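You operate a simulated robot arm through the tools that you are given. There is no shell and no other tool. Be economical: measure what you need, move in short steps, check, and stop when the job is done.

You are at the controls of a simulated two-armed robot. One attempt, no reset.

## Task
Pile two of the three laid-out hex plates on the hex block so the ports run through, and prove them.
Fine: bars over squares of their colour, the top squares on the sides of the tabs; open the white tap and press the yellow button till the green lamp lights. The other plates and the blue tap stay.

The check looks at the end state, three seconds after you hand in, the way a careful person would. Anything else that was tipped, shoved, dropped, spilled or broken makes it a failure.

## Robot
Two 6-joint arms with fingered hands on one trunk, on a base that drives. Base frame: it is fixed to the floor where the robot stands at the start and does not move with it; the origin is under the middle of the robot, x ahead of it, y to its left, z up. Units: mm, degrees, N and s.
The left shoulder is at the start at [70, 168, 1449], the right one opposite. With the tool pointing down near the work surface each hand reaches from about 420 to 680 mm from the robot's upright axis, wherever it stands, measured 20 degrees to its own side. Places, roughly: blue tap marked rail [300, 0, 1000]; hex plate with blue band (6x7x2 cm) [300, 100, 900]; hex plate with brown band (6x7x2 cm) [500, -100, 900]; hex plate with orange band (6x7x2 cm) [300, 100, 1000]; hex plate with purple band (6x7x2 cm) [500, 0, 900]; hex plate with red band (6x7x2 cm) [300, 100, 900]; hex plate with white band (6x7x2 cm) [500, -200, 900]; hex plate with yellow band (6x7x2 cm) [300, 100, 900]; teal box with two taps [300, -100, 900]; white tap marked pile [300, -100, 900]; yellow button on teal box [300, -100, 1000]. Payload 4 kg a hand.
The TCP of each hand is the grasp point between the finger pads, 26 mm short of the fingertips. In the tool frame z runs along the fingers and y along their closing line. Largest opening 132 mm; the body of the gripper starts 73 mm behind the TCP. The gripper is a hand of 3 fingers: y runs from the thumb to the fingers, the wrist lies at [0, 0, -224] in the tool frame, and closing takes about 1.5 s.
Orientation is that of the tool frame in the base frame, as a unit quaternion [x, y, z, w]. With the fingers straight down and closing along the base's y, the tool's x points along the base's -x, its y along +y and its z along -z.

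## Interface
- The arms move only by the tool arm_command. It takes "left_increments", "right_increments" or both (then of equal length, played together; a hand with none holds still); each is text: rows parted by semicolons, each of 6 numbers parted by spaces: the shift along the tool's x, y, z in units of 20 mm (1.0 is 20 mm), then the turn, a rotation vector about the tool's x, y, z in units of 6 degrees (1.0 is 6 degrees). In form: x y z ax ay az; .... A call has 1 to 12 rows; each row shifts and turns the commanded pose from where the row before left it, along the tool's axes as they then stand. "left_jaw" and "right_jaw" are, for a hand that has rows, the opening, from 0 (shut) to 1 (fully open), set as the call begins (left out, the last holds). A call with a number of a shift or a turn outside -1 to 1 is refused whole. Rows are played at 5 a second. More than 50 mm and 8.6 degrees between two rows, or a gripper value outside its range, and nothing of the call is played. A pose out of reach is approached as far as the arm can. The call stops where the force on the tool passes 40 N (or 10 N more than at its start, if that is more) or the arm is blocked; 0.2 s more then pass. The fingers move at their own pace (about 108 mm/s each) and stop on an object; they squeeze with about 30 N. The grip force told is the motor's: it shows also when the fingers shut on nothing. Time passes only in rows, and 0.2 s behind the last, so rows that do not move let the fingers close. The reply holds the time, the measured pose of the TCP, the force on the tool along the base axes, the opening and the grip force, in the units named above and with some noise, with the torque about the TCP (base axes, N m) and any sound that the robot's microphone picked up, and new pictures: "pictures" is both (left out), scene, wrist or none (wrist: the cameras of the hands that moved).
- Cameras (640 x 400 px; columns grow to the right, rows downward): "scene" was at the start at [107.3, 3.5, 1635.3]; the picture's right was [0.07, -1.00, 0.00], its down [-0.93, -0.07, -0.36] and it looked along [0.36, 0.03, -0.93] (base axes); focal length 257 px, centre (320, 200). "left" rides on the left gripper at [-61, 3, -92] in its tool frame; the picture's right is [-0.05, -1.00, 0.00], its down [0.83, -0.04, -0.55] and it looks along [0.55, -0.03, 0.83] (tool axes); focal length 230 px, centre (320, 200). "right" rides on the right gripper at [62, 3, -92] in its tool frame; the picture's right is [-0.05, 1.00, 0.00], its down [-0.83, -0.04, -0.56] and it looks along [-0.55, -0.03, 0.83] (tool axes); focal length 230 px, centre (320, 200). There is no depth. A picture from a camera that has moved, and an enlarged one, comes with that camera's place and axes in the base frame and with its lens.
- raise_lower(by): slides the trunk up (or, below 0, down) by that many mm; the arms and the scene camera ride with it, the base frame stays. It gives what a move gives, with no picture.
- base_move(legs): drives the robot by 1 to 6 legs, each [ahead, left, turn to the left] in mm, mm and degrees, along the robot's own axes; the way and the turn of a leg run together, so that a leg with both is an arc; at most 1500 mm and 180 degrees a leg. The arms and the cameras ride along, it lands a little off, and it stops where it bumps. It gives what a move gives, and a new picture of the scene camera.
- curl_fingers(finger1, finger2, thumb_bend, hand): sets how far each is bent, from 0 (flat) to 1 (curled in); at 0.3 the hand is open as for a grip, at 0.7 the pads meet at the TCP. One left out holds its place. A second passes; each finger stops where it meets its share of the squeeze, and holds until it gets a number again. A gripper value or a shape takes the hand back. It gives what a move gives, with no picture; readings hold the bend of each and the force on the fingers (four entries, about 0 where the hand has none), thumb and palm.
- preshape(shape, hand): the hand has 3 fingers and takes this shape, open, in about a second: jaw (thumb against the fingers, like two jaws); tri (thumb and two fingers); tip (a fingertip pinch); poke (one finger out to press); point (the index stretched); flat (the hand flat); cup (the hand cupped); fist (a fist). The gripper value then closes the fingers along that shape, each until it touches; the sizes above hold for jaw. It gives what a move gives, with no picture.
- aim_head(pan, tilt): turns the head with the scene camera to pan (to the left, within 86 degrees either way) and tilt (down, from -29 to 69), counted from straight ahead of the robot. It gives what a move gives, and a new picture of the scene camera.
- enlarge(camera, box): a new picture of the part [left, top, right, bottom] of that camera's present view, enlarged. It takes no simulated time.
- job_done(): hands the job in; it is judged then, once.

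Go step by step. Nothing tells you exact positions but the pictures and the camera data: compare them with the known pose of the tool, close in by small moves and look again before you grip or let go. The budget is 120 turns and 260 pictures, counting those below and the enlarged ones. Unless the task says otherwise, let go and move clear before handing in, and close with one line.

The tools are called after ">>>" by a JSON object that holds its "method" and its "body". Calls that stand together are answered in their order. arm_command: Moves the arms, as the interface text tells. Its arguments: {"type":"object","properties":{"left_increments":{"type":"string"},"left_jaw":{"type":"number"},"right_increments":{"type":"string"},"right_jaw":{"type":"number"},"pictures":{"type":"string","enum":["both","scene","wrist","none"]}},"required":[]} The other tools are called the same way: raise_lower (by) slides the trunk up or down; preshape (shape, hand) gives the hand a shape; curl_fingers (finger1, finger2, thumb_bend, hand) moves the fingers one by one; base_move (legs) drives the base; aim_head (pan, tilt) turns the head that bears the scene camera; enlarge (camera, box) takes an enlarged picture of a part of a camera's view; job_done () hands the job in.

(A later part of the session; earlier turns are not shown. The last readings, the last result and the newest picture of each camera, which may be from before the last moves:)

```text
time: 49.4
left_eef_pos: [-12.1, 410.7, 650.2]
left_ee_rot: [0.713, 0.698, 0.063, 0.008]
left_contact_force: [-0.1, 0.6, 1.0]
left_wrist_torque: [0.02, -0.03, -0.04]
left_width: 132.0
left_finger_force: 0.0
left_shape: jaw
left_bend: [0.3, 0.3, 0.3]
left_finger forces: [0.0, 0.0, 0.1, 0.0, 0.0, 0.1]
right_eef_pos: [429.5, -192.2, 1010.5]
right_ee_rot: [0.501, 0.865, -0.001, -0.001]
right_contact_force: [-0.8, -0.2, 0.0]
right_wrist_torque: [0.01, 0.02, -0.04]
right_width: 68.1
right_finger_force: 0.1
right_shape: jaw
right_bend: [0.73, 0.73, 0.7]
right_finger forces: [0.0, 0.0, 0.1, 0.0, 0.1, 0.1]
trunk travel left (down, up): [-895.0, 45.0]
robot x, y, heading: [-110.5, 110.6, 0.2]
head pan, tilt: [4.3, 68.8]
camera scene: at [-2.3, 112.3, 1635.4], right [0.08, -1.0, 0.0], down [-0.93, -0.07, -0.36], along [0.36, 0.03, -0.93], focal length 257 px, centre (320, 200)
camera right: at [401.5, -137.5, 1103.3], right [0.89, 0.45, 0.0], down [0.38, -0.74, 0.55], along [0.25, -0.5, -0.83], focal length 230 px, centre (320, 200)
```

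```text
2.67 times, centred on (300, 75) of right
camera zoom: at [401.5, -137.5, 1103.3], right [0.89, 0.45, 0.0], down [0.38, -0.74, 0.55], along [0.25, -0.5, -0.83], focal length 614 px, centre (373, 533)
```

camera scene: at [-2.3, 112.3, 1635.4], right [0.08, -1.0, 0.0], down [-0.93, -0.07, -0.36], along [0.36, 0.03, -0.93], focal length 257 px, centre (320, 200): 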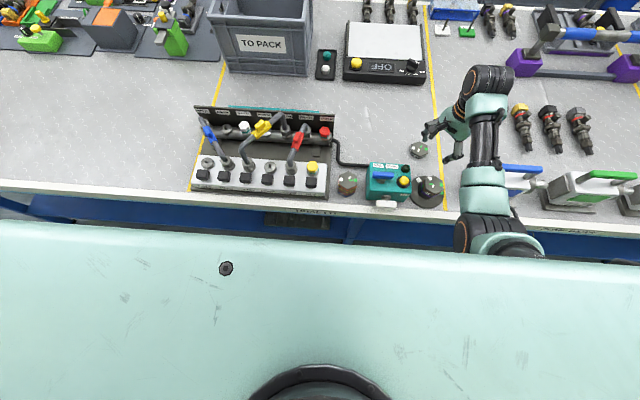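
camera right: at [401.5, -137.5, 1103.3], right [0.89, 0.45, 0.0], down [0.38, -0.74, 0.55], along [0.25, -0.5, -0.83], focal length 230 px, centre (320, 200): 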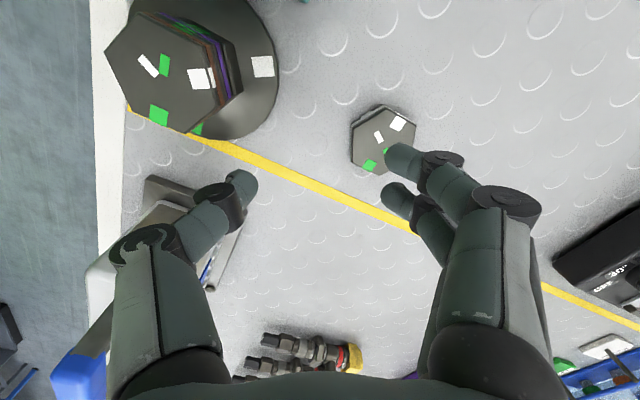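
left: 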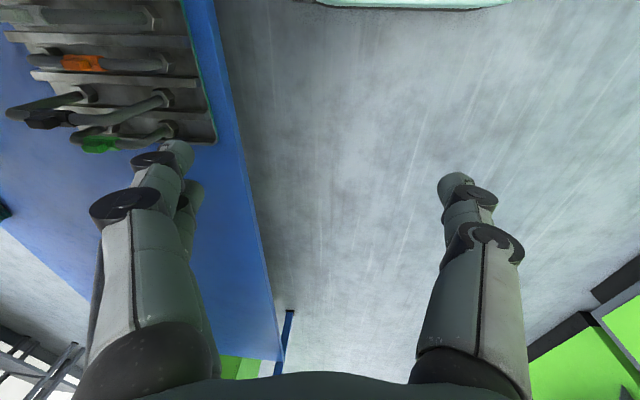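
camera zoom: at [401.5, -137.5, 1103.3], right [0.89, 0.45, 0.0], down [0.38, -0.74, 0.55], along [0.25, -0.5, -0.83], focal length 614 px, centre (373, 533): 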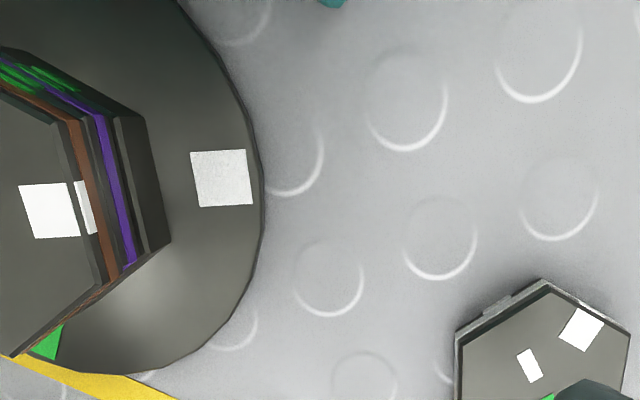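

Stack is right: green top square at the −y tab, white at the +x/+y tab. Next the white tap (handle at about [267, −57, 945], shaft towards me) and the button. I raise the trunk, undo the turn, back off and make a poking finger.

>>> {"method": "raise_lower", "body": {"by": 44}}

>>> {"method": "arm_command", "body": {"right_increments": "0 0 0 0 0 -1; 0 0 0 0 0 -1; 0 0 0 0 0 -1; 0 0 0 0 0 -1; 0 0 0 0 0 -1; 0 0 0 0 0 -1; 0 0 0 0 0 -1; 0 0 0 0 0 -1; 0 0 0 0 0 -1; 0 0 0 0 0 -1; 0 0 0 0 0 0", "pictures": "none"}}

>>> {"method": "preshape", "body": {"hand": "right", "shape": "poke"}}

>>> {"method": "base_move", "body": {"legs": [[-90, 0, 0]]}}

>>> {"method": "enlarge", "body": {"camera": "right", "box": [0, 0, 640, 400]}}

>>> {"method": "enlarge", "body": {"camera": "scene", "box": [360, 90, 480, 180]}}

```text
time: 50.2
left_eef_pos: [-12.0, 410.2, 694.4]
left_ee_rot: [0.714, 0.697, 0.062, 0.009]
left_contact_force: [-0.2, 0.0, 0.0]
left_wrist_torque: [0.02, -0.01, -0.02]
left_width: 132.0
left_finger_force: 0.1
left_shape: jaw
left_bend: [0.3, 0.3, 0.3]
left_finger forces: [0.0, 0.0, 0.0, 0.1, 0.1, 0.0]
right_eef_pos: [431.0, -190.9, 1054.4]
right_ee_rot: [0.5, 0.866, -0.001, -0.001]
right_contact_force: [-0.1, -0.8, 0.0]
right_wrist_torque: [0.03, 0.0, 0.0]
right_width: 68.0
right_finger_force: 0.1
right_shape: jaw
right_bend: [0.73, 0.73, 0.7]
right_finger forces: [0.0, 0.1, 0.0, 0.1, 0.0, 0.0]
trunk travel left (down, up): [-939.0, 1.0]
robot x, y, heading: [-109.2, 110.2, 0.3]
head pan, tilt: [4.3, 68.8]
```

```text
time: 52.6
left_eef_pos: [-10.4, 408.9, 694.1]
left_ee_rot: [0.714, 0.698, 0.061, 0.008]
left_contact_force: [1.4, 0.9, 0.7]
left_wrist_torque: [0.03, -0.02, 0.01]
left_width: 132.0
left_finger_force: 0.1
left_shape: jaw
left_bend: [0.3, 0.3, 0.3]
left_finger forces: [0.0, 0.0, 0.0, 0.0, 0.0, 0.1]
right_eef_pos: [429.5, -190.8, 1054.1]
right_ee_rot: [0.0, 1.0, 0.0, -0.001]
right_contact_force: [-0.3, 0.4, 0.5]
right_wrist_torque: [-0.01, -0.01, -0.03]
right_width: 67.9
right_finger_force: 0.0
right_shape: jaw
right_bend: [0.73, 0.73, 0.7]
right_finger forces: [0.0, 0.1, 0.0, 0.1, 0.1, 0.0]
trunk travel left (down, up): [-939.0, 1.0]
robot x, y, heading: [-107.9, 109.9, 0.3]
head pan, tilt: [4.3, 68.8]
```

```text
time: 53.5
left_eef_pos: [-11.4, 410.1, 695.0]
left_ee_rot: [0.714, 0.698, 0.062, 0.009]
left_contact_force: [1.2, 0.1, 0.2]
left_wrist_torque: [-0.01, -0.01, -0.02]
left_width: 131.9
left_finger_force: 0.1
left_shape: jaw
left_bend: [0.3, 0.3, 0.3]
left_finger forces: [0.1, 0.0, 0.1, 0.0, 0.1, 0.1]
right_eef_pos: [429.4, -192.0, 1054.3]
right_ee_rot: [0.0, 1.0, 0.001, 0.0]
right_contact_force: [-0.2, 0.5, -0.8]
right_wrist_torque: [0.03, -0.01, -0.02]
right_width: 0.1
right_finger_force: 0.1
right_shape: poke
right_bend: [1.0, 1.0, 0.45]
right_finger forces: [0.0, 0.0, 0.0, 0.0, 0.0, 0.0]
trunk travel left (down, up): [-939.0, 1.0]
robot x, y, heading: [-109.3, 109.2, 0.5]
head pan, tilt: [4.3, 68.8]
```

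```text
time: 54.7
left_eef_pos: [-98.6, 409.3, 693.8]
left_ee_rot: [0.713, 0.698, 0.061, 0.008]
left_contact_force: [-0.2, 0.5, 0.2]
left_wrist_torque: [0.01, 0.0, 0.01]
left_width: 131.7
left_finger_force: 0.0
left_shape: jaw
left_bend: [0.3, 0.3, 0.3]
left_finger forces: [0.0, 0.1, 0.0, 0.0, 0.0, 0.0]
right_eef_pos: [343.9, -191.3, 1052.2]
right_ee_rot: [0.0, 1.0, 0.0, -0.004]
right_contact_force: [0.7, 0.0, -0.7]
right_wrist_torque: [-0.03, 0.03, 0.01]
right_width: 0.0
right_finger_force: 0.0
right_shape: poke
right_bend: [1.0, 1.0, 0.45]
right_finger forces: [0.0, 0.0, 0.0, 0.0, 0.0, 0.1]
trunk travel left (down, up): [-939.0, 1.0]
robot x, y, heading: [-197.8, 107.0, 0.2]
head pan, tilt: [4.3, 68.8]
camera scene: at [-84.3, 111.7, 1678.8], right [0.08, -1.0, 0.0], down [-0.93, -0.07, -0.36], along [0.36, 0.03, -0.93], focal length 257 px, centre (320, 200)
```

scene: 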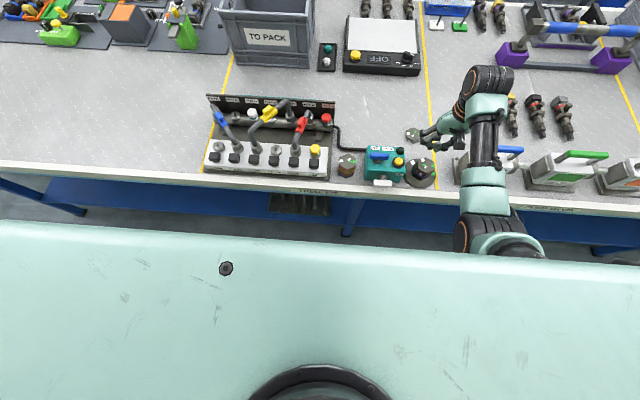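

```text
1.00 times, centred on (320, 200) of right (not enlarged: the box is as wide or as high as the picture)
camera zoom: at [283.2, -189.4, 1145.0], right [0.05, 1.0, 0.0], down [0.83, -0.04, 0.55], along [0.55, -0.03, -0.84], focal length 230 px, centre (320, 200)
```

zoom: 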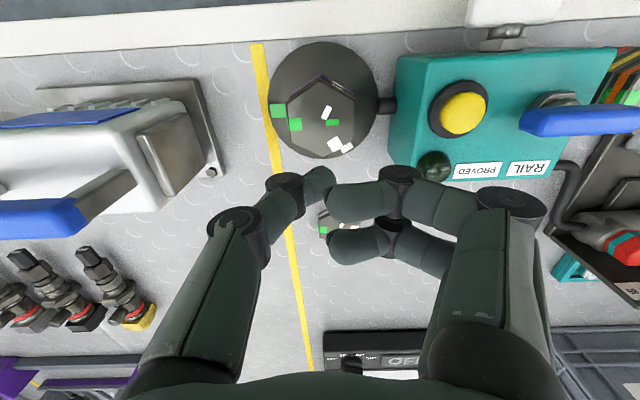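

```text
4.44 times, centred on (420, 135) of scene
camera zoom: at [-84.3, 111.7, 1678.8], right [0.08, -1.0, 0.0], down [-0.93, -0.07, -0.36], along [0.36, 0.03, -0.93], focal length 1144 px, centre (-124, 489)
```

zoom: 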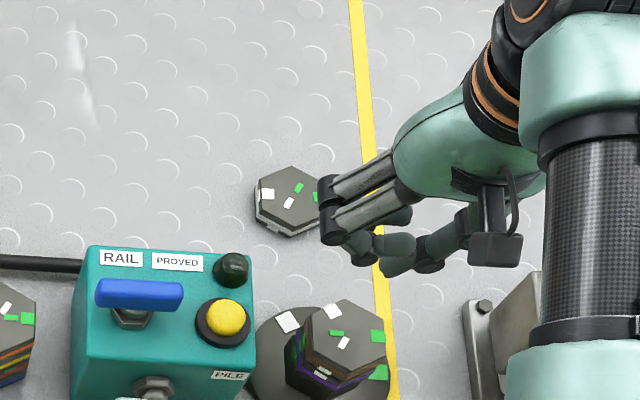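

The poke shape curls fingers to about the TCP; I'll compare with the "point" shape.

>>> {"method": "preshape", "body": {"hand": "right", "shape": "point"}}

>>> {"method": "enlarge", "body": {"camera": "right", "box": [0, 0, 640, 400]}}

>>> {"method": "enlarge", "body": {"camera": "scene", "box": [360, 90, 480, 180]}}

```text
time: 55.6
left_eef_pos: [-102.7, 410.5, 695.1]
left_ee_rot: [0.714, 0.697, 0.064, 0.009]
left_contact_force: [0.6, -0.6, 1.3]
left_wrist_torque: [0.03, 0.02, -0.03]
left_width: 131.9
left_finger_force: 0.1
left_shape: jaw
left_bend: [0.3, 0.3, 0.3]
left_finger forces: [0.0, 0.0, 0.0, 0.0, 0.0, 0.0]
right_eef_pos: [338.8, -192.5, 1055.5]
right_ee_rot: [0.001, 1.0, 0.0, 0.001]
right_contact_force: [-0.2, 0.0, 0.2]
right_wrist_torque: [0.02, -0.02, 0.02]
right_width: 0.0
right_finger_force: 0.1
right_shape: point
right_bend: [0.24, 1.0, 0.48]
right_finger forces: [0.0, 0.0, 0.0, 0.0, 0.0, 0.1]
trunk travel left (down, up): [-939.0, 1.0]
robot x, y, heading: [-199.8, 112.0, 0.3]
head pan, tilt: [4.3, 68.8]
```

```text
1.00 times, centred on (320, 200) of right (not enlarged: the box is as wide or as high as the picture)
camera zoom: at [277.1, -189.0, 1147.9], right [0.05, 1.0, 0.0], down [0.83, -0.04, 0.55], along [0.55, -0.03, -0.83], focal length 230 px, centre (320, 200)
```

zoom: 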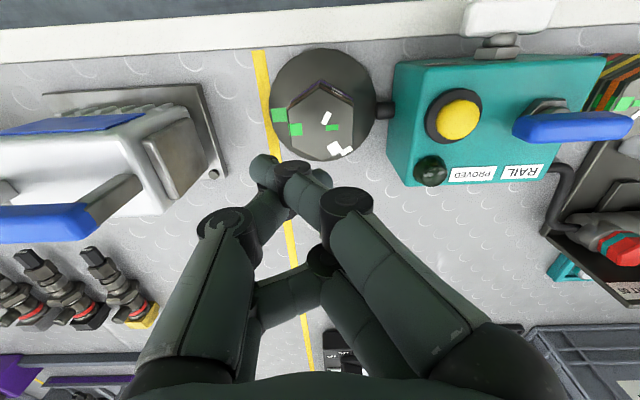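

```text
4.44 times, centred on (420, 135) of scene
camera zoom: at [-93.4, 112.3, 1679.5], right [0.08, -1.0, 0.0], down [-0.93, -0.07, -0.36], along [0.36, 0.03, -0.93], focal length 1144 px, centre (-124, 489)
```

zoom: 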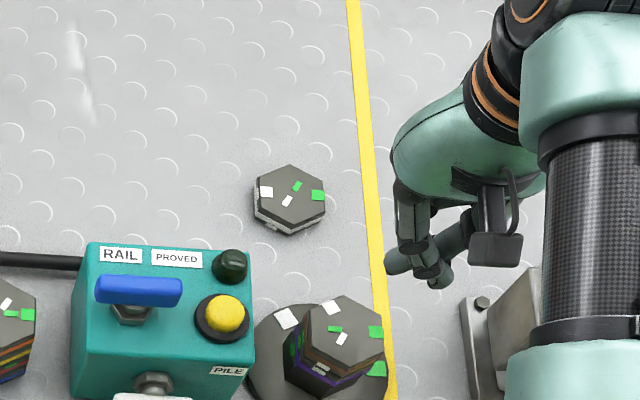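

>>> {"method": "preshape", "body": {"hand": "right", "shape": "tip"}}

>>> {"method": "arm_command", "body": {"right_increments": "0 0 0 0 0 0; 0 0 0 0 0 0; 0 0 0 0 0 0; 0 0 0 0 0 0; 0 0 0 0 0 0; 0 0 0 0 0 0; 0 0 0 0 0 0", "right_jaw": 0, "pictures": "wrist"}}

>>> {"method": "enlarge", "body": {"camera": "scene", "box": [360, 90, 480, 180]}}

```text
time: 56.5
left_eef_pos: [-100.2, 410.3, 693.6]
left_ee_rot: [0.714, 0.698, 0.063, 0.009]
left_contact_force: [-0.7, 0.0, -0.1]
left_wrist_torque: [0.01, -0.01, 0.02]
left_width: 132.1
left_finger_force: 0.0
left_shape: jaw
left_bend: [0.3, 0.3, 0.3]
left_finger forces: [0.0, 0.0, 0.0, 0.0, 0.0, 0.0]
right_eef_pos: [340.1, -192.4, 1055.3]
right_ee_rot: [0.002, 1.0, -0.001, -0.001]
right_contact_force: [0.1, -0.1, 0.5]
right_wrist_torque: [-0.04, 0.01, 0.03]
right_width: 95.1
right_finger_force: 0.1
right_shape: tip
right_bend: [0.3, 0.77, 0.3]
right_finger forces: [0.0, 0.0, 0.0, 0.0, 0.0, 0.0]
trunk travel left (down, up): [-939.0, 1.0]
robot x, y, heading: [-200.6, 110.3, 0.4]
head pan, tilt: [4.3, 68.8]
```

```text
time: 58.1
left_eef_pos: [-99.6, 410.7, 693.9]
left_ee_rot: [0.714, 0.698, 0.062, 0.009]
left_contact_force: [-0.4, -0.3, 0.1]
left_wrist_torque: [0.04, -0.02, 0.03]
left_width: 132.1
left_finger_force: 0.1
left_shape: jaw
left_bend: [0.3, 0.3, 0.3]
left_finger forces: [0.0, 0.0, 0.1, 0.1, 0.1, 0.0]
right_eef_pos: [339.5, -192.7, 1054.7]
right_ee_rot: [0.0, 1.0, 0.0, -0.002]
right_contact_force: [-0.1, -0.7, -0.3]
right_wrist_torque: [0.02, 0.02, 0.0]
right_width: 0.0
right_finger_force: 30.3
right_shape: tip
right_bend: [0.65, 0.74, 0.65]
right_finger forces: [0.1, 0.1, 0.1, 0.0, 0.1, 0.0]
trunk travel left (down, up): [-939.0, 1.0]
robot x, y, heading: [-199.2, 113.3, 0.2]
head pan, tilt: [4.3, 68.8]
camera right: at [278.6, -189.1, 1147.2], right [0.05, 1.0, 0.0], down [0.83, -0.04, 0.55], along [0.55, -0.03, -0.83], focal length 230 px, centre (320, 200)
```

right: 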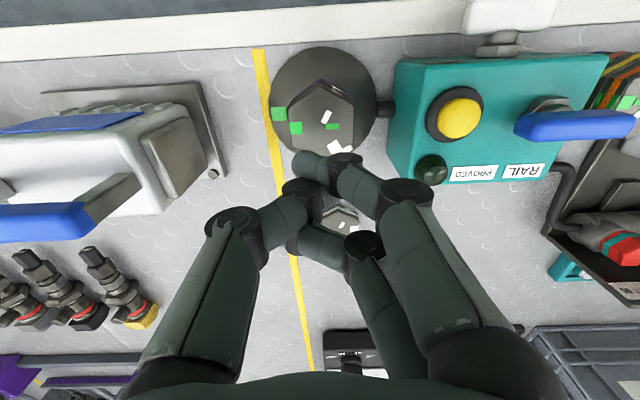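

```text
4.44 times, centred on (420, 135) of scene
camera zoom: at [-91.3, 112.0, 1679.3], right [0.08, -1.0, 0.0], down [-0.93, -0.07, -0.36], along [0.36, 0.03, -0.93], focal length 1144 px, centre (-124, 489)
```

zoom: 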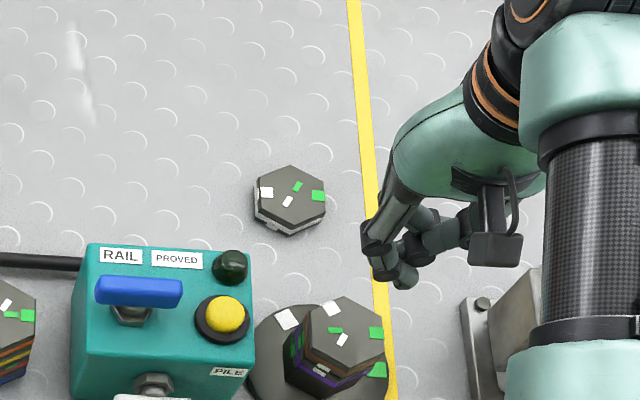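

Closed fingertips fold inward, so I'll use one straight finger instead: finger1 extended, others curled, and see where it sits.

>>> {"method": "curl_fingers", "body": {"hand": "right", "finger1": 0.3, "finger2": 1.0, "thumb_bend": 1.0}}

>>> {"method": "enlarge", "body": {"camera": "right", "box": [0, 0, 640, 400]}}

>>> {"method": "enlarge", "body": {"camera": "scene", "box": [360, 90, 480, 180]}}

```text
time: 59.1
left_eef_pos: [-100.8, 410.7, 693.9]
left_ee_rot: [0.714, 0.697, 0.063, 0.009]
left_contact_force: [-0.2, -0.1, -0.4]
left_wrist_torque: [0.01, -0.01, 0.01]
left_width: 131.7
left_finger_force: 0.0
left_shape: jaw
left_bend: [0.3, 0.3, 0.3]
left_finger forces: [0.0, 0.1, 0.0, 0.0, 0.0, 0.0]
right_eef_pos: [340.7, -191.9, 1055.2]
right_ee_rot: [0.001, 1.0, 0.0, -0.001]
right_contact_force: [0.5, 0.3, -0.7]
right_wrist_torque: [0.0, 0.03, -0.01]
right_width: 46.0
right_finger_force: 0.1
right_shape: fingers
right_bend: [0.3, 0.94, 0.9]
right_finger forces: [0.0, 0.0, 0.0, 0.1, 0.0, 0.1]
trunk travel left (down, up): [-939.0, 1.0]
robot x, y, heading: [-203.4, 110.2, 0.0]
head pan, tilt: [4.3, 68.8]
```

```text
1.00 times, centred on (320, 200) of right (not enlarged: the box is as wide or as high as the picture)
camera zoom: at [278.6, -189.1, 1147.2], right [0.05, 1.0, 0.0], down [0.83, -0.04, 0.55], along [0.55, -0.03, -0.83], focal length 230 px, centre (320, 200)
```

zoom: 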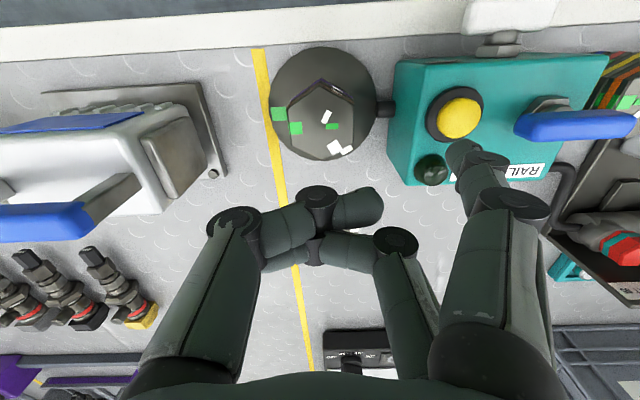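

```text
4.44 times, centred on (420, 135) of scene
camera zoom: at [-91.2, 112.0, 1679.3], right [0.08, -1.0, 0.0], down [-0.93, -0.07, -0.36], along [0.36, 0.03, -0.93], focal length 1144 px, centre (-124, 489)
```

zoom: 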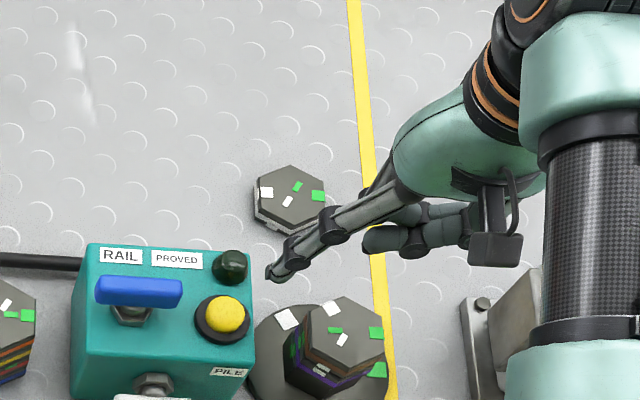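

Finger1's tip sits about (−8, +75, −25) from the TCP. I move it to hover above the right end of the white handle.

>>> {"method": "arm_command", "body": {"right_increments": "1 0 0 0 0 0; 1 0 0 0 0 0; 1 0 0 0 0 0; 0.35 0 0 0 0 0; 0 1 0 0 0 0; 0 0.85 0 0 0 0; 0 0 1 0 0 0; 0 0 0.5 0 0 0; 0 0 0 0 0 0"}}

>>> {"method": "enlarge", "body": {"camera": "scene", "box": [340, 130, 440, 200]}}

>>> {"method": "enlarge", "body": {"camera": "right", "box": [360, 60, 640, 240]}}

```text
time: 61.1
left_eef_pos: [-101.6, 410.6, 694.1]
left_ee_rot: [0.714, 0.697, 0.063, 0.01]
left_contact_force: [-0.3, 0.0, 0.4]
left_wrist_torque: [0.0, 0.0, -0.02]
left_width: 132.0
left_finger_force: 0.1
left_shape: jaw
left_bend: [0.3, 0.3, 0.3]
left_finger forces: [0.0, 0.0, 0.1, 0.1, 0.0, 0.0]
right_eef_pos: [274.0, -154.0, 1024.1]
right_ee_rot: [0.001, 1.0, 0.0, -0.002]
right_contact_force: [0.1, -0.4, 0.8]
right_wrist_torque: [0.0, 0.03, 0.0]
right_width: 46.0
right_finger_force: 0.1
right_shape: fingers
right_bend: [0.3, 0.95, 0.9]
right_finger forces: [0.0, 0.0, 0.0, 0.0, 0.0, 0.0]
trunk travel left (down, up): [-939.0, 1.0]
robot x, y, heading: [-200.8, 108.3, 0.2]
head pan, tilt: [4.3, 68.8]
camera scene: at [-91.3, 112.8, 1679.3], right [0.08, -1.0, 0.0], down [-0.93, -0.07, -0.36], along [0.36, 0.03, -0.93], focal length 257 px, centre (320, 200)
camera right: at [213.7, -150.2, 1116.3], right [0.05, 1.0, 0.0], down [0.83, -0.04, 0.55], along [0.55, -0.03, -0.83], focal length 230 px, centre (320, 200)
```

scene: 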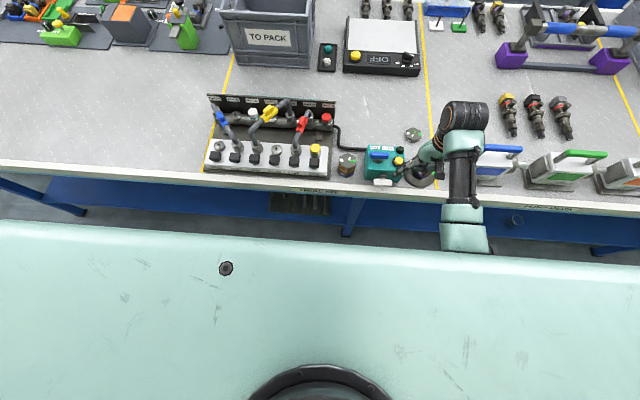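
right: 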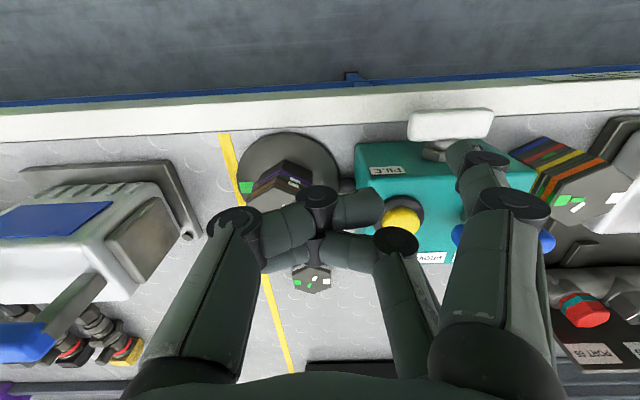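

```text
5.71 times, centred on (390, 165) of scene
camera zoom: at [-91.3, 112.8, 1679.3], right [0.08, -1.0, 0.0], down [-0.93, -0.07, -0.36], along [0.36, 0.03, -0.93], focal length 1470 px, centre (-80, 400)
```

zoom: 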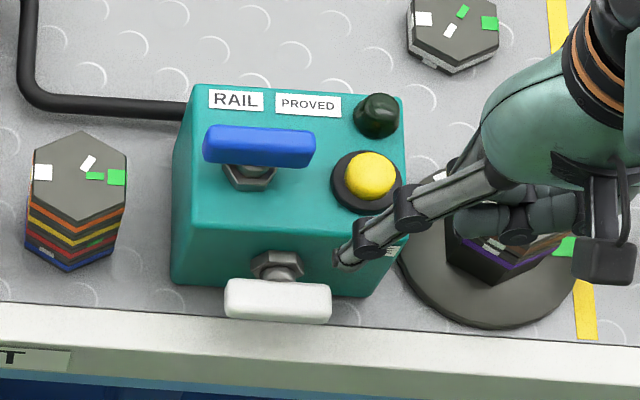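

```text
2.22 times, centred on (500, 150) of right
camera zoom: at [213.7, -150.2, 1116.3], right [0.05, 1.0, 0.0], down [0.83, -0.04, 0.55], along [0.55, -0.03, -0.83], focal length 511 px, centre (-80, 311)
```

zoom: 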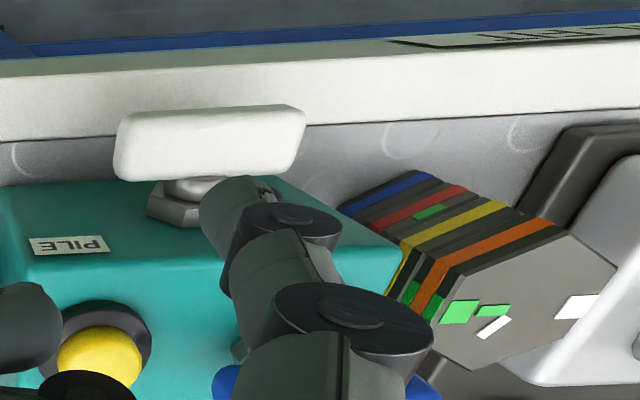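

To keep the curled fingers away from box and stack, I'll turn the hand 90° so it sits in front of the table edge with the finger reaching forward. Backing off 70 mm first.

>>> {"method": "arm_command", "body": {"right_increments": "0 0 -1 0 0 0; 0 0 -0.5 0 0 0", "pictures": "none"}}

>>> {"method": "base_move", "body": {"legs": [[-80, 0, 0]]}}

>>> {"method": "arm_command", "body": {"right_increments": "0 0 0 0 0 1; 0 0 0 0 0 1; 0 0 0 0 0 1; 0 0 0 0 0 1; 0 0 0 0 0 1; 0 0 0 0 0 1; 0 0 0 0 0 1; 0 0 0 0 0 1; 0 0 0 0 0 1; 0 0 0 0 0 1; 0 0 0 0 0 1; 0 0 0 0 0 1", "pictures": "none"}}

>>> {"method": "arm_command", "body": {"right_increments": "0 0 0 0 0 1; 0 0 0 0 0 1; 0 0 0 0 0 1; 0 0 0 0 0 0"}}

```text
time: 61.7
left_eef_pos: [-101.1, 409.7, 694.6]
left_ee_rot: [0.714, 0.698, 0.063, 0.009]
left_contact_force: [0.3, -0.2, 0.2]
left_wrist_torque: [-0.01, -0.01, 0.0]
left_width: 132.2
left_finger_force: 0.1
left_shape: jaw
left_bend: [0.3, 0.3, 0.3]
left_finger forces: [0.0, 0.0, 0.1, 0.0, 0.1, 0.1]
right_eef_pos: [275.2, -153.8, 1055.0]
right_ee_rot: [0.001, 1.0, 0.0, -0.001]
right_contact_force: [-1.0, 0.0, -0.4]
right_wrist_torque: [0.02, -0.03, -0.02]
right_width: 46.0
right_finger_force: 0.1
right_shape: fingers
right_bend: [0.3, 0.95, 0.9]
right_finger forces: [0.0, 0.1, 0.1, 0.0, 0.0, 0.0]
trunk travel left (down, up): [-939.0, 1.0]
robot x, y, heading: [-199.9, 107.5, 0.2]
head pan, tilt: [4.3, 68.8]
```

```text
time: 62.7
left_eef_pos: [-174.6, 409.9, 693.6]
left_ee_rot: [0.713, 0.698, 0.062, 0.007]
left_contact_force: [0.3, 0.6, 0.3]
left_wrist_torque: [0.0, 0.05, -0.02]
left_width: 131.9
left_finger_force: 0.0
left_shape: jaw
left_bend: [0.3, 0.3, 0.3]
left_finger forces: [0.0, 0.0, 0.1, 0.0, 0.0, 0.0]
right_eef_pos: [202.8, -153.0, 1050.8]
right_ee_rot: [-0.001, 1.0, 0.001, -0.004]
right_contact_force: [0.4, 0.1, -0.1]
right_wrist_torque: [-0.03, 0.07, 0.01]
right_width: 45.9
right_finger_force: 0.1
right_shape: fingers
right_bend: [0.3, 0.95, 0.9]
right_finger forces: [0.0, 0.0, 0.0, 0.0, 0.0, 0.1]
trunk travel left (down, up): [-939.0, 1.0]
robot x, y, heading: [-275.9, 112.3, 0.4]
head pan, tilt: [4.3, 68.8]
camera scene: at [-159.7, 111.5, 1678.6], right [0.08, -1.0, 0.0], down [-0.93, -0.08, -0.36], along [0.36, 0.03, -0.93], focal length 257 px, centre (320, 200)
```

scene: 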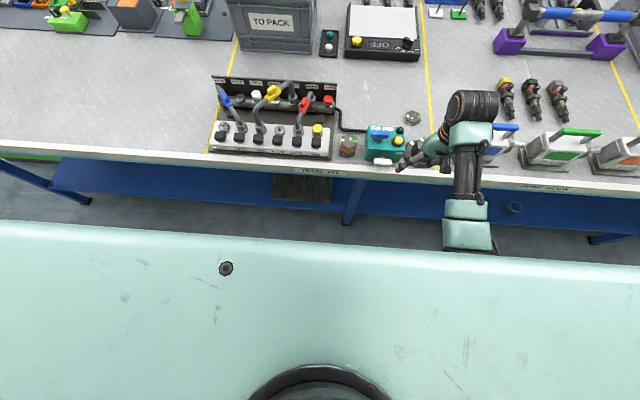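

```text
time: 65.3
left_eef_pos: [-177.4, 409.9, 694.3]
left_ee_rot: [0.713, 0.698, 0.063, 0.01]
left_contact_force: [0.5, 1.1, 0.5]
left_wrist_torque: [0.03, 0.02, -0.02]
left_width: 132.0
left_finger_force: 0.1
left_shape: jaw
left_bend: [0.3, 0.3, 0.3]
left_finger forces: [0.0, 0.0, 0.0, 0.0, 0.0, 0.0]
right_eef_pos: [196.6, -152.8, 1053.8]
right_ee_rot: [0.588, 0.809, -0.001, 0.0]
right_contact_force: [-0.3, -0.1, 0.2]
right_wrist_torque: [-0.02, 0.01, 0.01]
right_width: 45.9
right_finger_force: 0.3
right_shape: fingers
right_bend: [0.3, 0.95, 0.9]
right_finger forces: [0.1, 0.0, 0.1, 0.0, 0.0, 0.0]
trunk travel left (down, up): [-939.0, 1.0]
robot x, y, heading: [-278.1, 104.2, 0.4]
head pan, tilt: [4.3, 68.8]
```

```text
time: 66.3
left_eef_pos: [-176.9, 408.5, 695.3]
left_ee_rot: [0.713, 0.699, 0.063, 0.009]
left_contact_force: [-0.4, 1.3, 0.0]
left_wrist_torque: [-0.01, -0.02, -0.03]
left_width: 131.9
left_finger_force: 0.0
left_shape: jaw
left_bend: [0.3, 0.3, 0.3]
left_finger forces: [0.0, 0.0, 0.0, 0.0, 0.1, 0.0]
right_eef_pos: [198.6, -153.2, 1054.4]
right_ee_rot: [0.707, 0.707, -0.001, -0.001]
right_contact_force: [-0.5, 0.8, 0.3]
right_wrist_torque: [-0.01, -0.03, 0.0]
right_width: 45.7
right_finger_force: 0.0
right_shape: fingers
right_bend: [0.3, 0.95, 0.9]
right_finger forces: [0.0, 0.0, 0.1, 0.0, 0.0, 0.2]
trunk travel left (down, up): [-939.0, 1.0]
robot x, y, heading: [-276.3, 110.1, 0.3]
head pan, tilt: [4.3, 68.8]
camera scene: at [-168.8, 111.8, 1679.3], right [0.08, -1.0, 0.0], down [-0.93, -0.08, -0.36], along [0.36, 0.03, -0.93], focal length 257 px, centre (320, 200)
camera right: at [202.1, -91.9, 1145.9], right [1.0, -0.05, 0.0], down [-0.04, -0.83, 0.56], along [-0.03, -0.55, -0.83], focal length 230 px, centre (320, 200)
```

scene: 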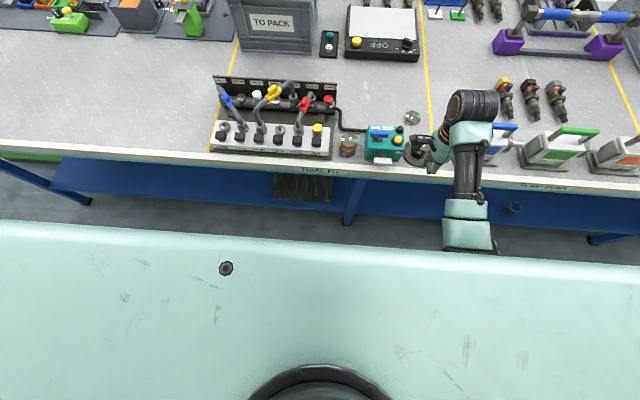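
right: 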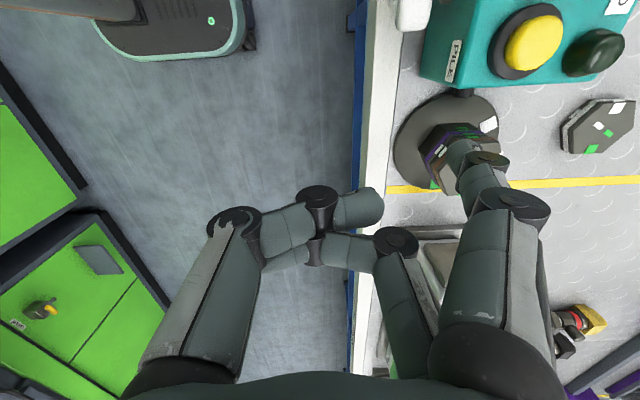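

>>> {"method": "arm_command", "body": {"right_increments": "1 -0.3 0 0 0 0; 1 -0.15 0 0 0 0; 1 0 0 0 0 0; 0.3 0 0 0 0 0; 0 0 1 0 0 0; 0 0 1 0 0 0; 0 0 0.75 0 0 0; 0 0 0 0 0 0"}}

>>> {"method": "enlarge", "body": {"camera": "scene", "box": [350, 110, 430, 170]}}

>>> {"method": "enlarge", "body": {"camera": "right", "box": [340, 60, 560, 240]}}

```text
time: 68.1
left_eef_pos: [-178.2, 410.2, 694.4]
left_ee_rot: [0.713, 0.698, 0.064, 0.01]
left_contact_force: [0.0, -0.2, -0.8]
left_wrist_torque: [0.0, -0.01, -0.04]
left_width: 131.9
left_finger_force: 0.1
left_shape: jaw
left_bend: [0.3, 0.3, 0.3]
left_finger forces: [0.0, 0.1, 0.1, 0.0, 0.0, 0.1]
right_eef_pos: [191.0, -87.0, 999.5]
right_ee_rot: [0.706, 0.708, -0.001, 0.0]
right_contact_force: [-0.2, -0.2, -0.1]
right_wrist_torque: [-0.01, 0.0, 0.01]
right_width: 45.6
right_finger_force: 0.1
right_shape: fingers
right_bend: [0.3, 0.95, 0.9]
right_finger forces: [0.0, 0.0, 0.0, 0.1, 0.0, 0.1]
trunk travel left (down, up): [-939.0, 1.0]
robot x, y, heading: [-275.6, 102.6, 0.6]
head pan, tilt: [4.3, 68.8]
camera scene: at [-168.9, 111.8, 1679.3], right [0.08, -1.0, 0.0], down [-0.93, -0.08, -0.36], along [0.36, 0.03, -0.93], focal length 257 px, centre (320, 200)
camera right: at [193.8, -25.0, 1092.2], right [1.0, -0.05, 0.0], down [-0.04, -0.83, 0.56], along [-0.03, -0.55, -0.83], focal length 230 px, centre (320, 200)
```

scene: 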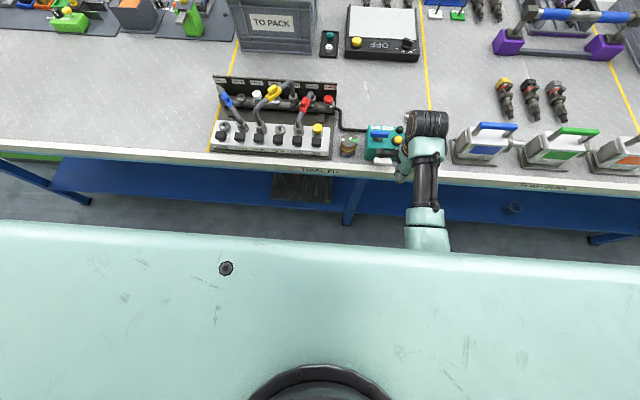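
right: 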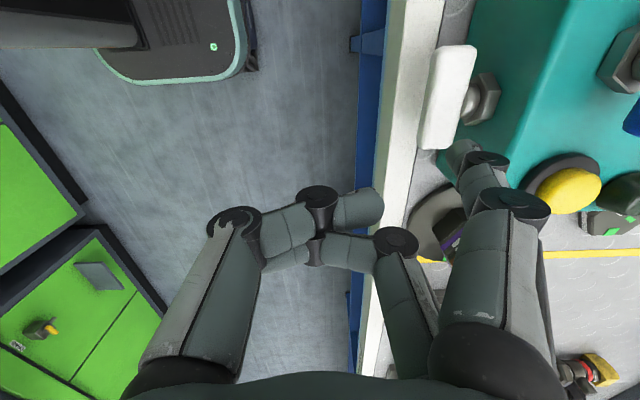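

```text
6.67 times, centred on (390, 140) of scene
camera zoom: at [-168.9, 111.8, 1679.3], right [0.08, -1.0, 0.0], down [-0.93, -0.08, -0.36], along [0.36, 0.03, -0.93], focal length 1716 px, centre (-147, 600)
```

zoom: 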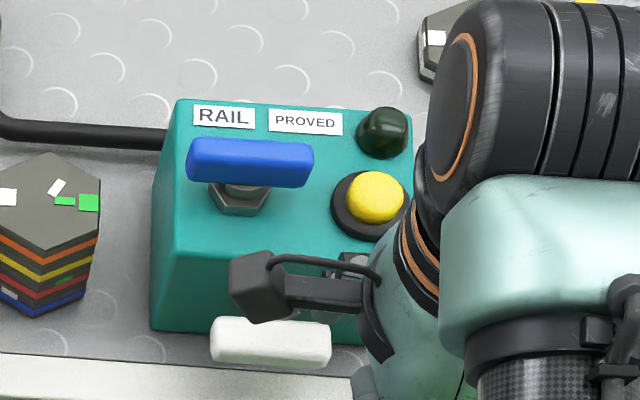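

```text
2.22 times, centred on (450, 150) of right
camera zoom: at [193.8, -25.0, 1092.2], right [1.0, -0.05, 0.0], down [-0.04, -0.83, 0.56], along [-0.03, -0.55, -0.83], focal length 511 px, centre (31, 311)
```

zoom: 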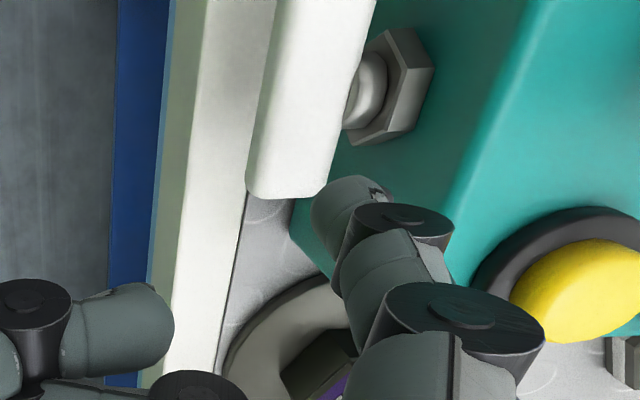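

The finger is over the handle's right edge; I shift 6 mm inward and press down gently to see whether it turns this way.

>>> {"method": "arm_command", "body": {"right_increments": "0.3 -0.15 0 0 0 0; 0 0 0.6 0 0 0; 0 0 0.3 0 0 0; 0 0 0.3 0 0 0; 0 0 0.2 0 0 0; 0 0 0 0 0 0", "pictures": "none"}}

>>> {"method": "enlarge", "body": {"camera": "right", "box": [340, 60, 560, 240]}}

```text
time: 69.5
left_eef_pos: [-179.0, 410.0, 695.5]
left_ee_rot: [0.713, 0.698, 0.064, 0.01]
left_contact_force: [-0.3, -0.7, 0.2]
left_wrist_torque: [0.01, 0.0, 0.0]
left_width: 132.4
left_finger_force: 0.1
left_shape: jaw
left_bend: [0.3, 0.3, 0.3]
left_finger forces: [0.0, 0.0, 0.0, 0.0, 0.0, 0.1]
right_eef_pos: [185.0, -82.2, 972.7]
right_ee_rot: [0.707, 0.707, 0.001, 0.001]
right_contact_force: [-2.0, -0.7, 7.2]
right_wrist_torque: [0.11, -0.56, -0.04]
right_width: 47.5
right_finger_force: 3.3
right_shape: fingers
right_bend: [0.29, 0.95, 0.9]
right_finger forces: [7.5, 0.0, 0.0, 0.0, 0.1, 0.1]
trunk travel left (down, up): [-939.0, 1.0]
robot x, y, heading: [-275.8, 108.4, 0.3]
head pan, tilt: [4.3, 68.8]
```

```text
2.22 times, centred on (450, 150) of right
camera zoom: at [187.8, -19.9, 1064.7], right [1.0, -0.05, 0.0], down [-0.04, -0.83, 0.56], along [-0.03, -0.56, -0.83], focal length 511 px, centre (31, 311)
```

zoom: 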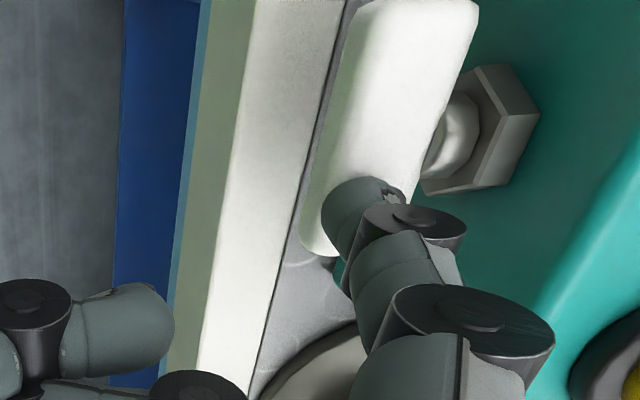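

It seems to yield at ~7 N. Continue down in small steps.

>>> {"method": "arm_command", "body": {"right_increments": "0 0 0.25 0 0 0; 0 0 0.25 0 0 0; 0 0 0.2 0 0 0; 0 0 0 0 0 0", "pictures": "none"}}

>>> {"method": "enlarge", "body": {"camera": "right", "box": [340, 20, 560, 200]}}

>>> {"method": "enlarge", "body": {"camera": "scene", "box": [350, 110, 430, 170]}}

```text
time: 70.2
left_eef_pos: [-181.3, 409.7, 693.5]
left_ee_rot: [0.713, 0.698, 0.064, 0.012]
left_contact_force: [0.0, -0.4, 0.0]
left_wrist_torque: [0.02, -0.02, 0.02]
left_width: 131.8
left_finger_force: 0.0
left_shape: jaw
left_bend: [0.3, 0.3, 0.3]
left_finger forces: [0.0, 0.0, 0.1, 0.0, 0.0, 0.0]
right_eef_pos: [186.4, -80.5, 969.5]
right_ee_rot: [0.708, 0.707, 0.004, 0.007]
right_contact_force: [-13.9, -0.4, 29.0]
right_wrist_torque: [0.37, -2.27, 0.08]
right_width: 49.1
right_finger_force: 14.9
right_shape: fingers
right_bend: [0.31, 0.95, 0.9]
right_finger forces: [30.5, 0.1, 0.0, 0.0, 0.0, 0.0]
trunk travel left (down, up): [-939.0, 1.0]
robot x, y, heading: [-275.2, 105.6, 0.3]
head pan, tilt: [4.3, 68.8]
stopped in row 3 (right hand): the force on the tool passed its limit (the readings are from after the stop); the commanded pose is now the measured one
```

```text
2.22 times, centred on (450, 110) of right
camera zoom: at [188.0, -19.5, 1061.6], right [1.0, -0.05, 0.02], down [-0.05, -0.83, 0.56], along [-0.02, -0.56, -0.83], focal length 511 px, centre (31, 400)
```

zoom: 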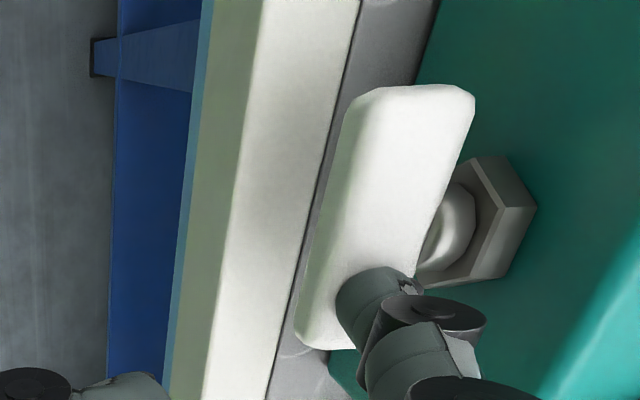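

```text
6.67 times, centred on (390, 140) of scene
camera zoom: at [-175.3, 113.0, 1679.9], right [0.08, -1.0, 0.0], down [-0.93, -0.08, -0.37], along [0.36, 0.03, -0.93], focal length 1716 px, centre (-147, 600)
```

zoom: 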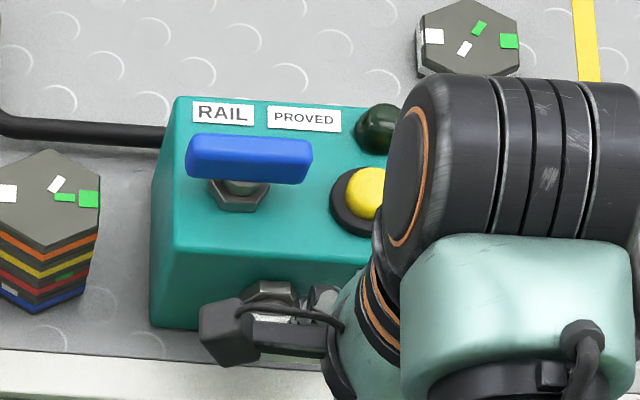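

Blocked at 40 N – it doesn't turn that way. I lift off and try pressing the left end instead.

>>> {"method": "arm_command", "body": {"right_increments": "0 0 -0.7 0 0 0; 0 0 -0.8 0 0 0; 1 0 0 0 0 0; 0.65 0 0 0 0 0; 0 0 0 0 0 0", "pictures": "wrist"}}

>>> {"method": "enlarge", "body": {"camera": "right", "box": [340, 60, 560, 240]}}

```text
time: 71.4
left_eef_pos: [-178.2, 410.3, 694.2]
left_ee_rot: [0.714, 0.698, 0.063, 0.009]
left_contact_force: [0.0, -1.0, 0.5]
left_wrist_torque: [0.01, 0.02, 0.01]
left_width: 132.1
left_finger_force: 0.0
left_shape: jaw
left_bend: [0.3, 0.3, 0.3]
left_finger forces: [0.0, 0.0, 0.1, 0.0, 0.0, 0.0]
right_eef_pos: [186.3, -69.6, 992.4]
right_ee_rot: [0.709, 0.705, -0.014, 0.017]
right_contact_force: [0.4, 1.0, 0.3]
right_wrist_torque: [-0.02, 0.01, 0.04]
right_width: 46.0
right_finger_force: 0.1
right_shape: fingers
right_bend: [0.3, 0.95, 0.9]
right_finger forces: [0.0, 0.0, 0.1, 0.1, 0.0, 0.0]
trunk travel left (down, up): [-939.0, 1.0]
robot x, y, heading: [-278.6, 110.4, 0.7]
head pan, tilt: [4.3, 68.8]
camera right: at [189.6, -5.4, 1082.4], right [1.0, -0.06, 0.01], down [-0.05, -0.81, 0.59], along [-0.03, -0.59, -0.81], focal length 230 px, centre (320, 200)
```

right: 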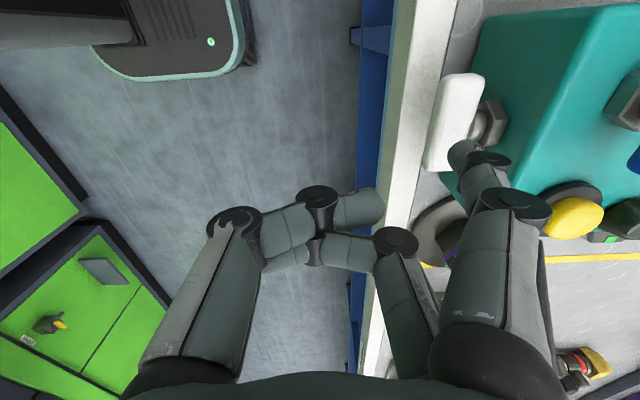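

```text
2.22 times, centred on (450, 150) of right
camera zoom: at [189.6, -5.4, 1082.4], right [1.0, -0.06, 0.01], down [-0.05, -0.81, 0.59], along [-0.03, -0.59, -0.81], focal length 511 px, centre (31, 311)
```

zoom: 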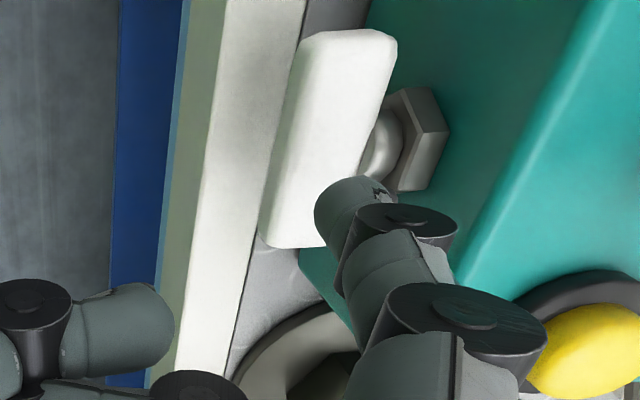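

The arm moved less than asked (near its joint range), so I raise a little and shift the base left by 24 mm.

>>> {"method": "arm_command", "body": {"right_increments": "0 0 -0.6 0 0.4 0; 0 0 0 0 0 0", "pictures": "none"}}

>>> {"method": "base_move", "body": {"legs": [[0, 40, 0]]}}

>>> {"method": "enlarge", "body": {"camera": "right", "box": [340, 60, 560, 240]}}

```text
time: 72.0
left_eef_pos: [-178.8, 408.4, 695.7]
left_ee_rot: [0.713, 0.698, 0.063, 0.01]
left_contact_force: [-0.1, -0.3, -0.9]
left_wrist_torque: [-0.02, -0.01, 0.02]
left_width: 132.0
left_finger_force: 0.1
left_shape: jaw
left_bend: [0.3, 0.3, 0.3]
left_finger forces: [0.0, 0.0, 0.1, 0.0, 0.0, 0.0]
right_eef_pos: [186.3, -58.4, 1003.6]
right_ee_rot: [0.708, 0.706, 0.009, -0.008]
right_contact_force: [-0.1, -1.2, 0.2]
right_wrist_torque: [0.02, 0.03, -0.05]
right_width: 46.3
right_finger_force: 0.0
right_shape: fingers
right_bend: [0.3, 0.95, 0.9]
right_finger forces: [0.0, 0.1, 0.0, 0.1, 0.1, 0.0]
trunk travel left (down, up): [-939.0, 1.0]
robot x, y, heading: [-276.5, 108.8, 0.5]
head pan, tilt: [4.3, 68.8]
```

```text
time: 72.9
left_eef_pos: [-178.3, 443.4, 698.0]
left_ee_rot: [0.713, 0.698, 0.065, 0.008]
left_contact_force: [0.9, 0.1, 0.4]
left_wrist_torque: [0.05, 0.0, 0.02]
left_width: 131.9
left_finger_force: 0.1
left_shape: jaw
left_bend: [0.3, 0.3, 0.3]
left_finger forces: [0.1, 0.0, 0.0, 0.0, 0.0, 0.0]
right_eef_pos: [187.0, -25.3, 1004.0]
right_ee_rot: [0.708, 0.706, 0.012, -0.009]
right_contact_force: [0.2, 0.6, 0.1]
right_wrist_torque: [0.01, 0.01, 0.01]
right_width: 46.2
right_finger_force: 0.0
right_shape: fingers
right_bend: [0.3, 0.95, 0.9]
right_finger forces: [0.0, 0.0, 0.0, 0.1, 0.0, 0.1]
trunk travel left (down, up): [-939.0, 1.0]
robot x, y, heading: [-276.6, 146.8, 0.4]
head pan, tilt: [4.3, 68.8]
camera scene: at [-169.5, 139.1, 1679.3], right [0.08, -1.0, -0.01], down [-0.93, -0.07, -0.36], along [0.36, 0.04, -0.93], focal length 257 px, centre (320, 200)
```

scene: 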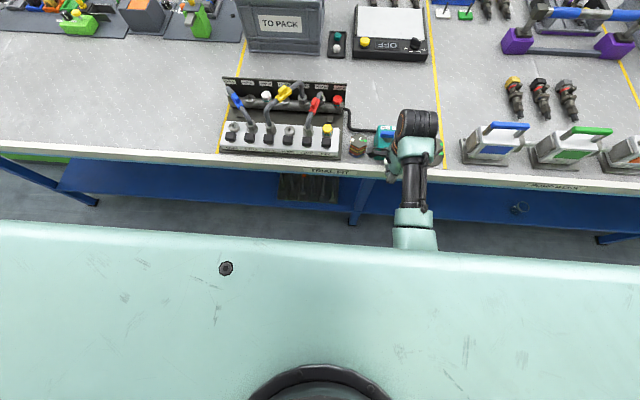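

```text
2.22 times, centred on (450, 150) of right
camera zoom: at [189.1, 32.8, 1097.9], right [1.0, -0.05, 0.0], down [-0.05, -0.85, 0.53], along [-0.03, -0.53, -0.85], focal length 511 px, centre (31, 311)
```

zoom: 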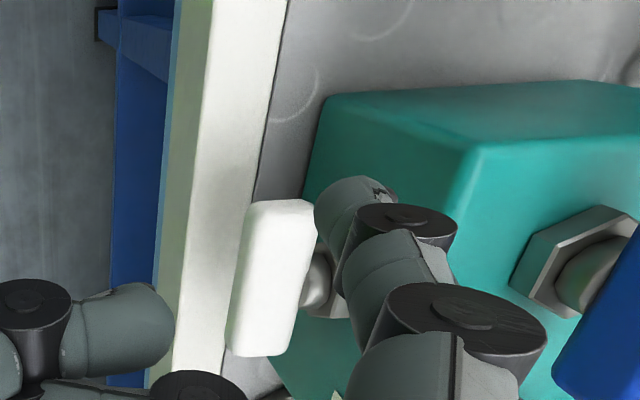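

Now shift 26 mm towards −y over the left half and press.

>>> {"method": "arm_command", "body": {"right_increments": "-1 0 0 0 0 0; -0.3 0 0 0 0 0; 0 0 0.6 0 0 0; 0 0 0.4 0 0 0; 0 0 0.3 0 0 0; 0 0 0.3 0 0 0; 0 0 0 0 0 0", "pictures": "none"}}

>>> {"method": "enlarge", "body": {"camera": "right", "box": [340, 60, 560, 240]}}

```text
time: 74.5
left_eef_pos: [-177.9, 447.9, 694.3]
left_ee_rot: [0.713, 0.699, 0.062, 0.01]
left_contact_force: [-0.1, 0.4, 1.1]
left_wrist_torque: [0.03, 0.03, -0.03]
left_width: 132.2
left_finger_force: 0.0
left_shape: jaw
left_bend: [0.3, 0.3, 0.3]
left_finger forces: [0.0, 0.0, 0.1, 0.0, 0.0, 0.1]
right_eef_pos: [187.1, -44.0, 973.0]
right_ee_rot: [0.708, 0.706, 0.01, -0.006]
right_contact_force: [0.2, 0.6, 1.1]
right_wrist_torque: [-0.02, -0.08, 0.01]
right_width: 46.2
right_finger_force: 0.2
right_shape: fingers
right_bend: [0.3, 0.95, 0.9]
right_finger forces: [1.0, 0.0, 0.1, 0.1, 0.1, 0.1]
trunk travel left (down, up): [-939.0, 1.0]
robot x, y, heading: [-275.7, 146.3, 0.4]
head pan, tilt: [4.3, 68.8]
```

```text
2.22 times, centred on (450, 150) of right
camera zoom: at [189.8, 15.1, 1066.5], right [1.0, -0.05, 0.0], down [-0.05, -0.84, 0.54], along [-0.03, -0.54, -0.84], focal length 511 px, centre (31, 311)
```

zoom: 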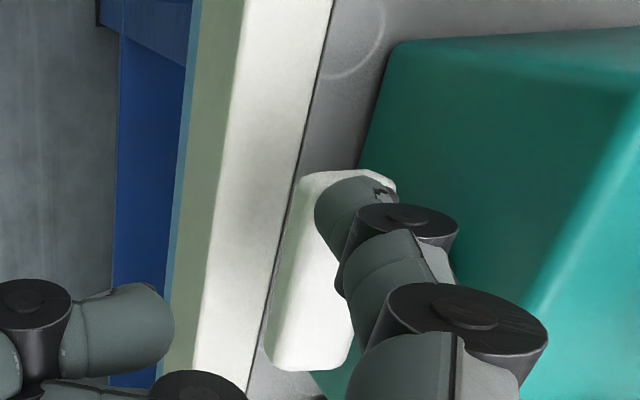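

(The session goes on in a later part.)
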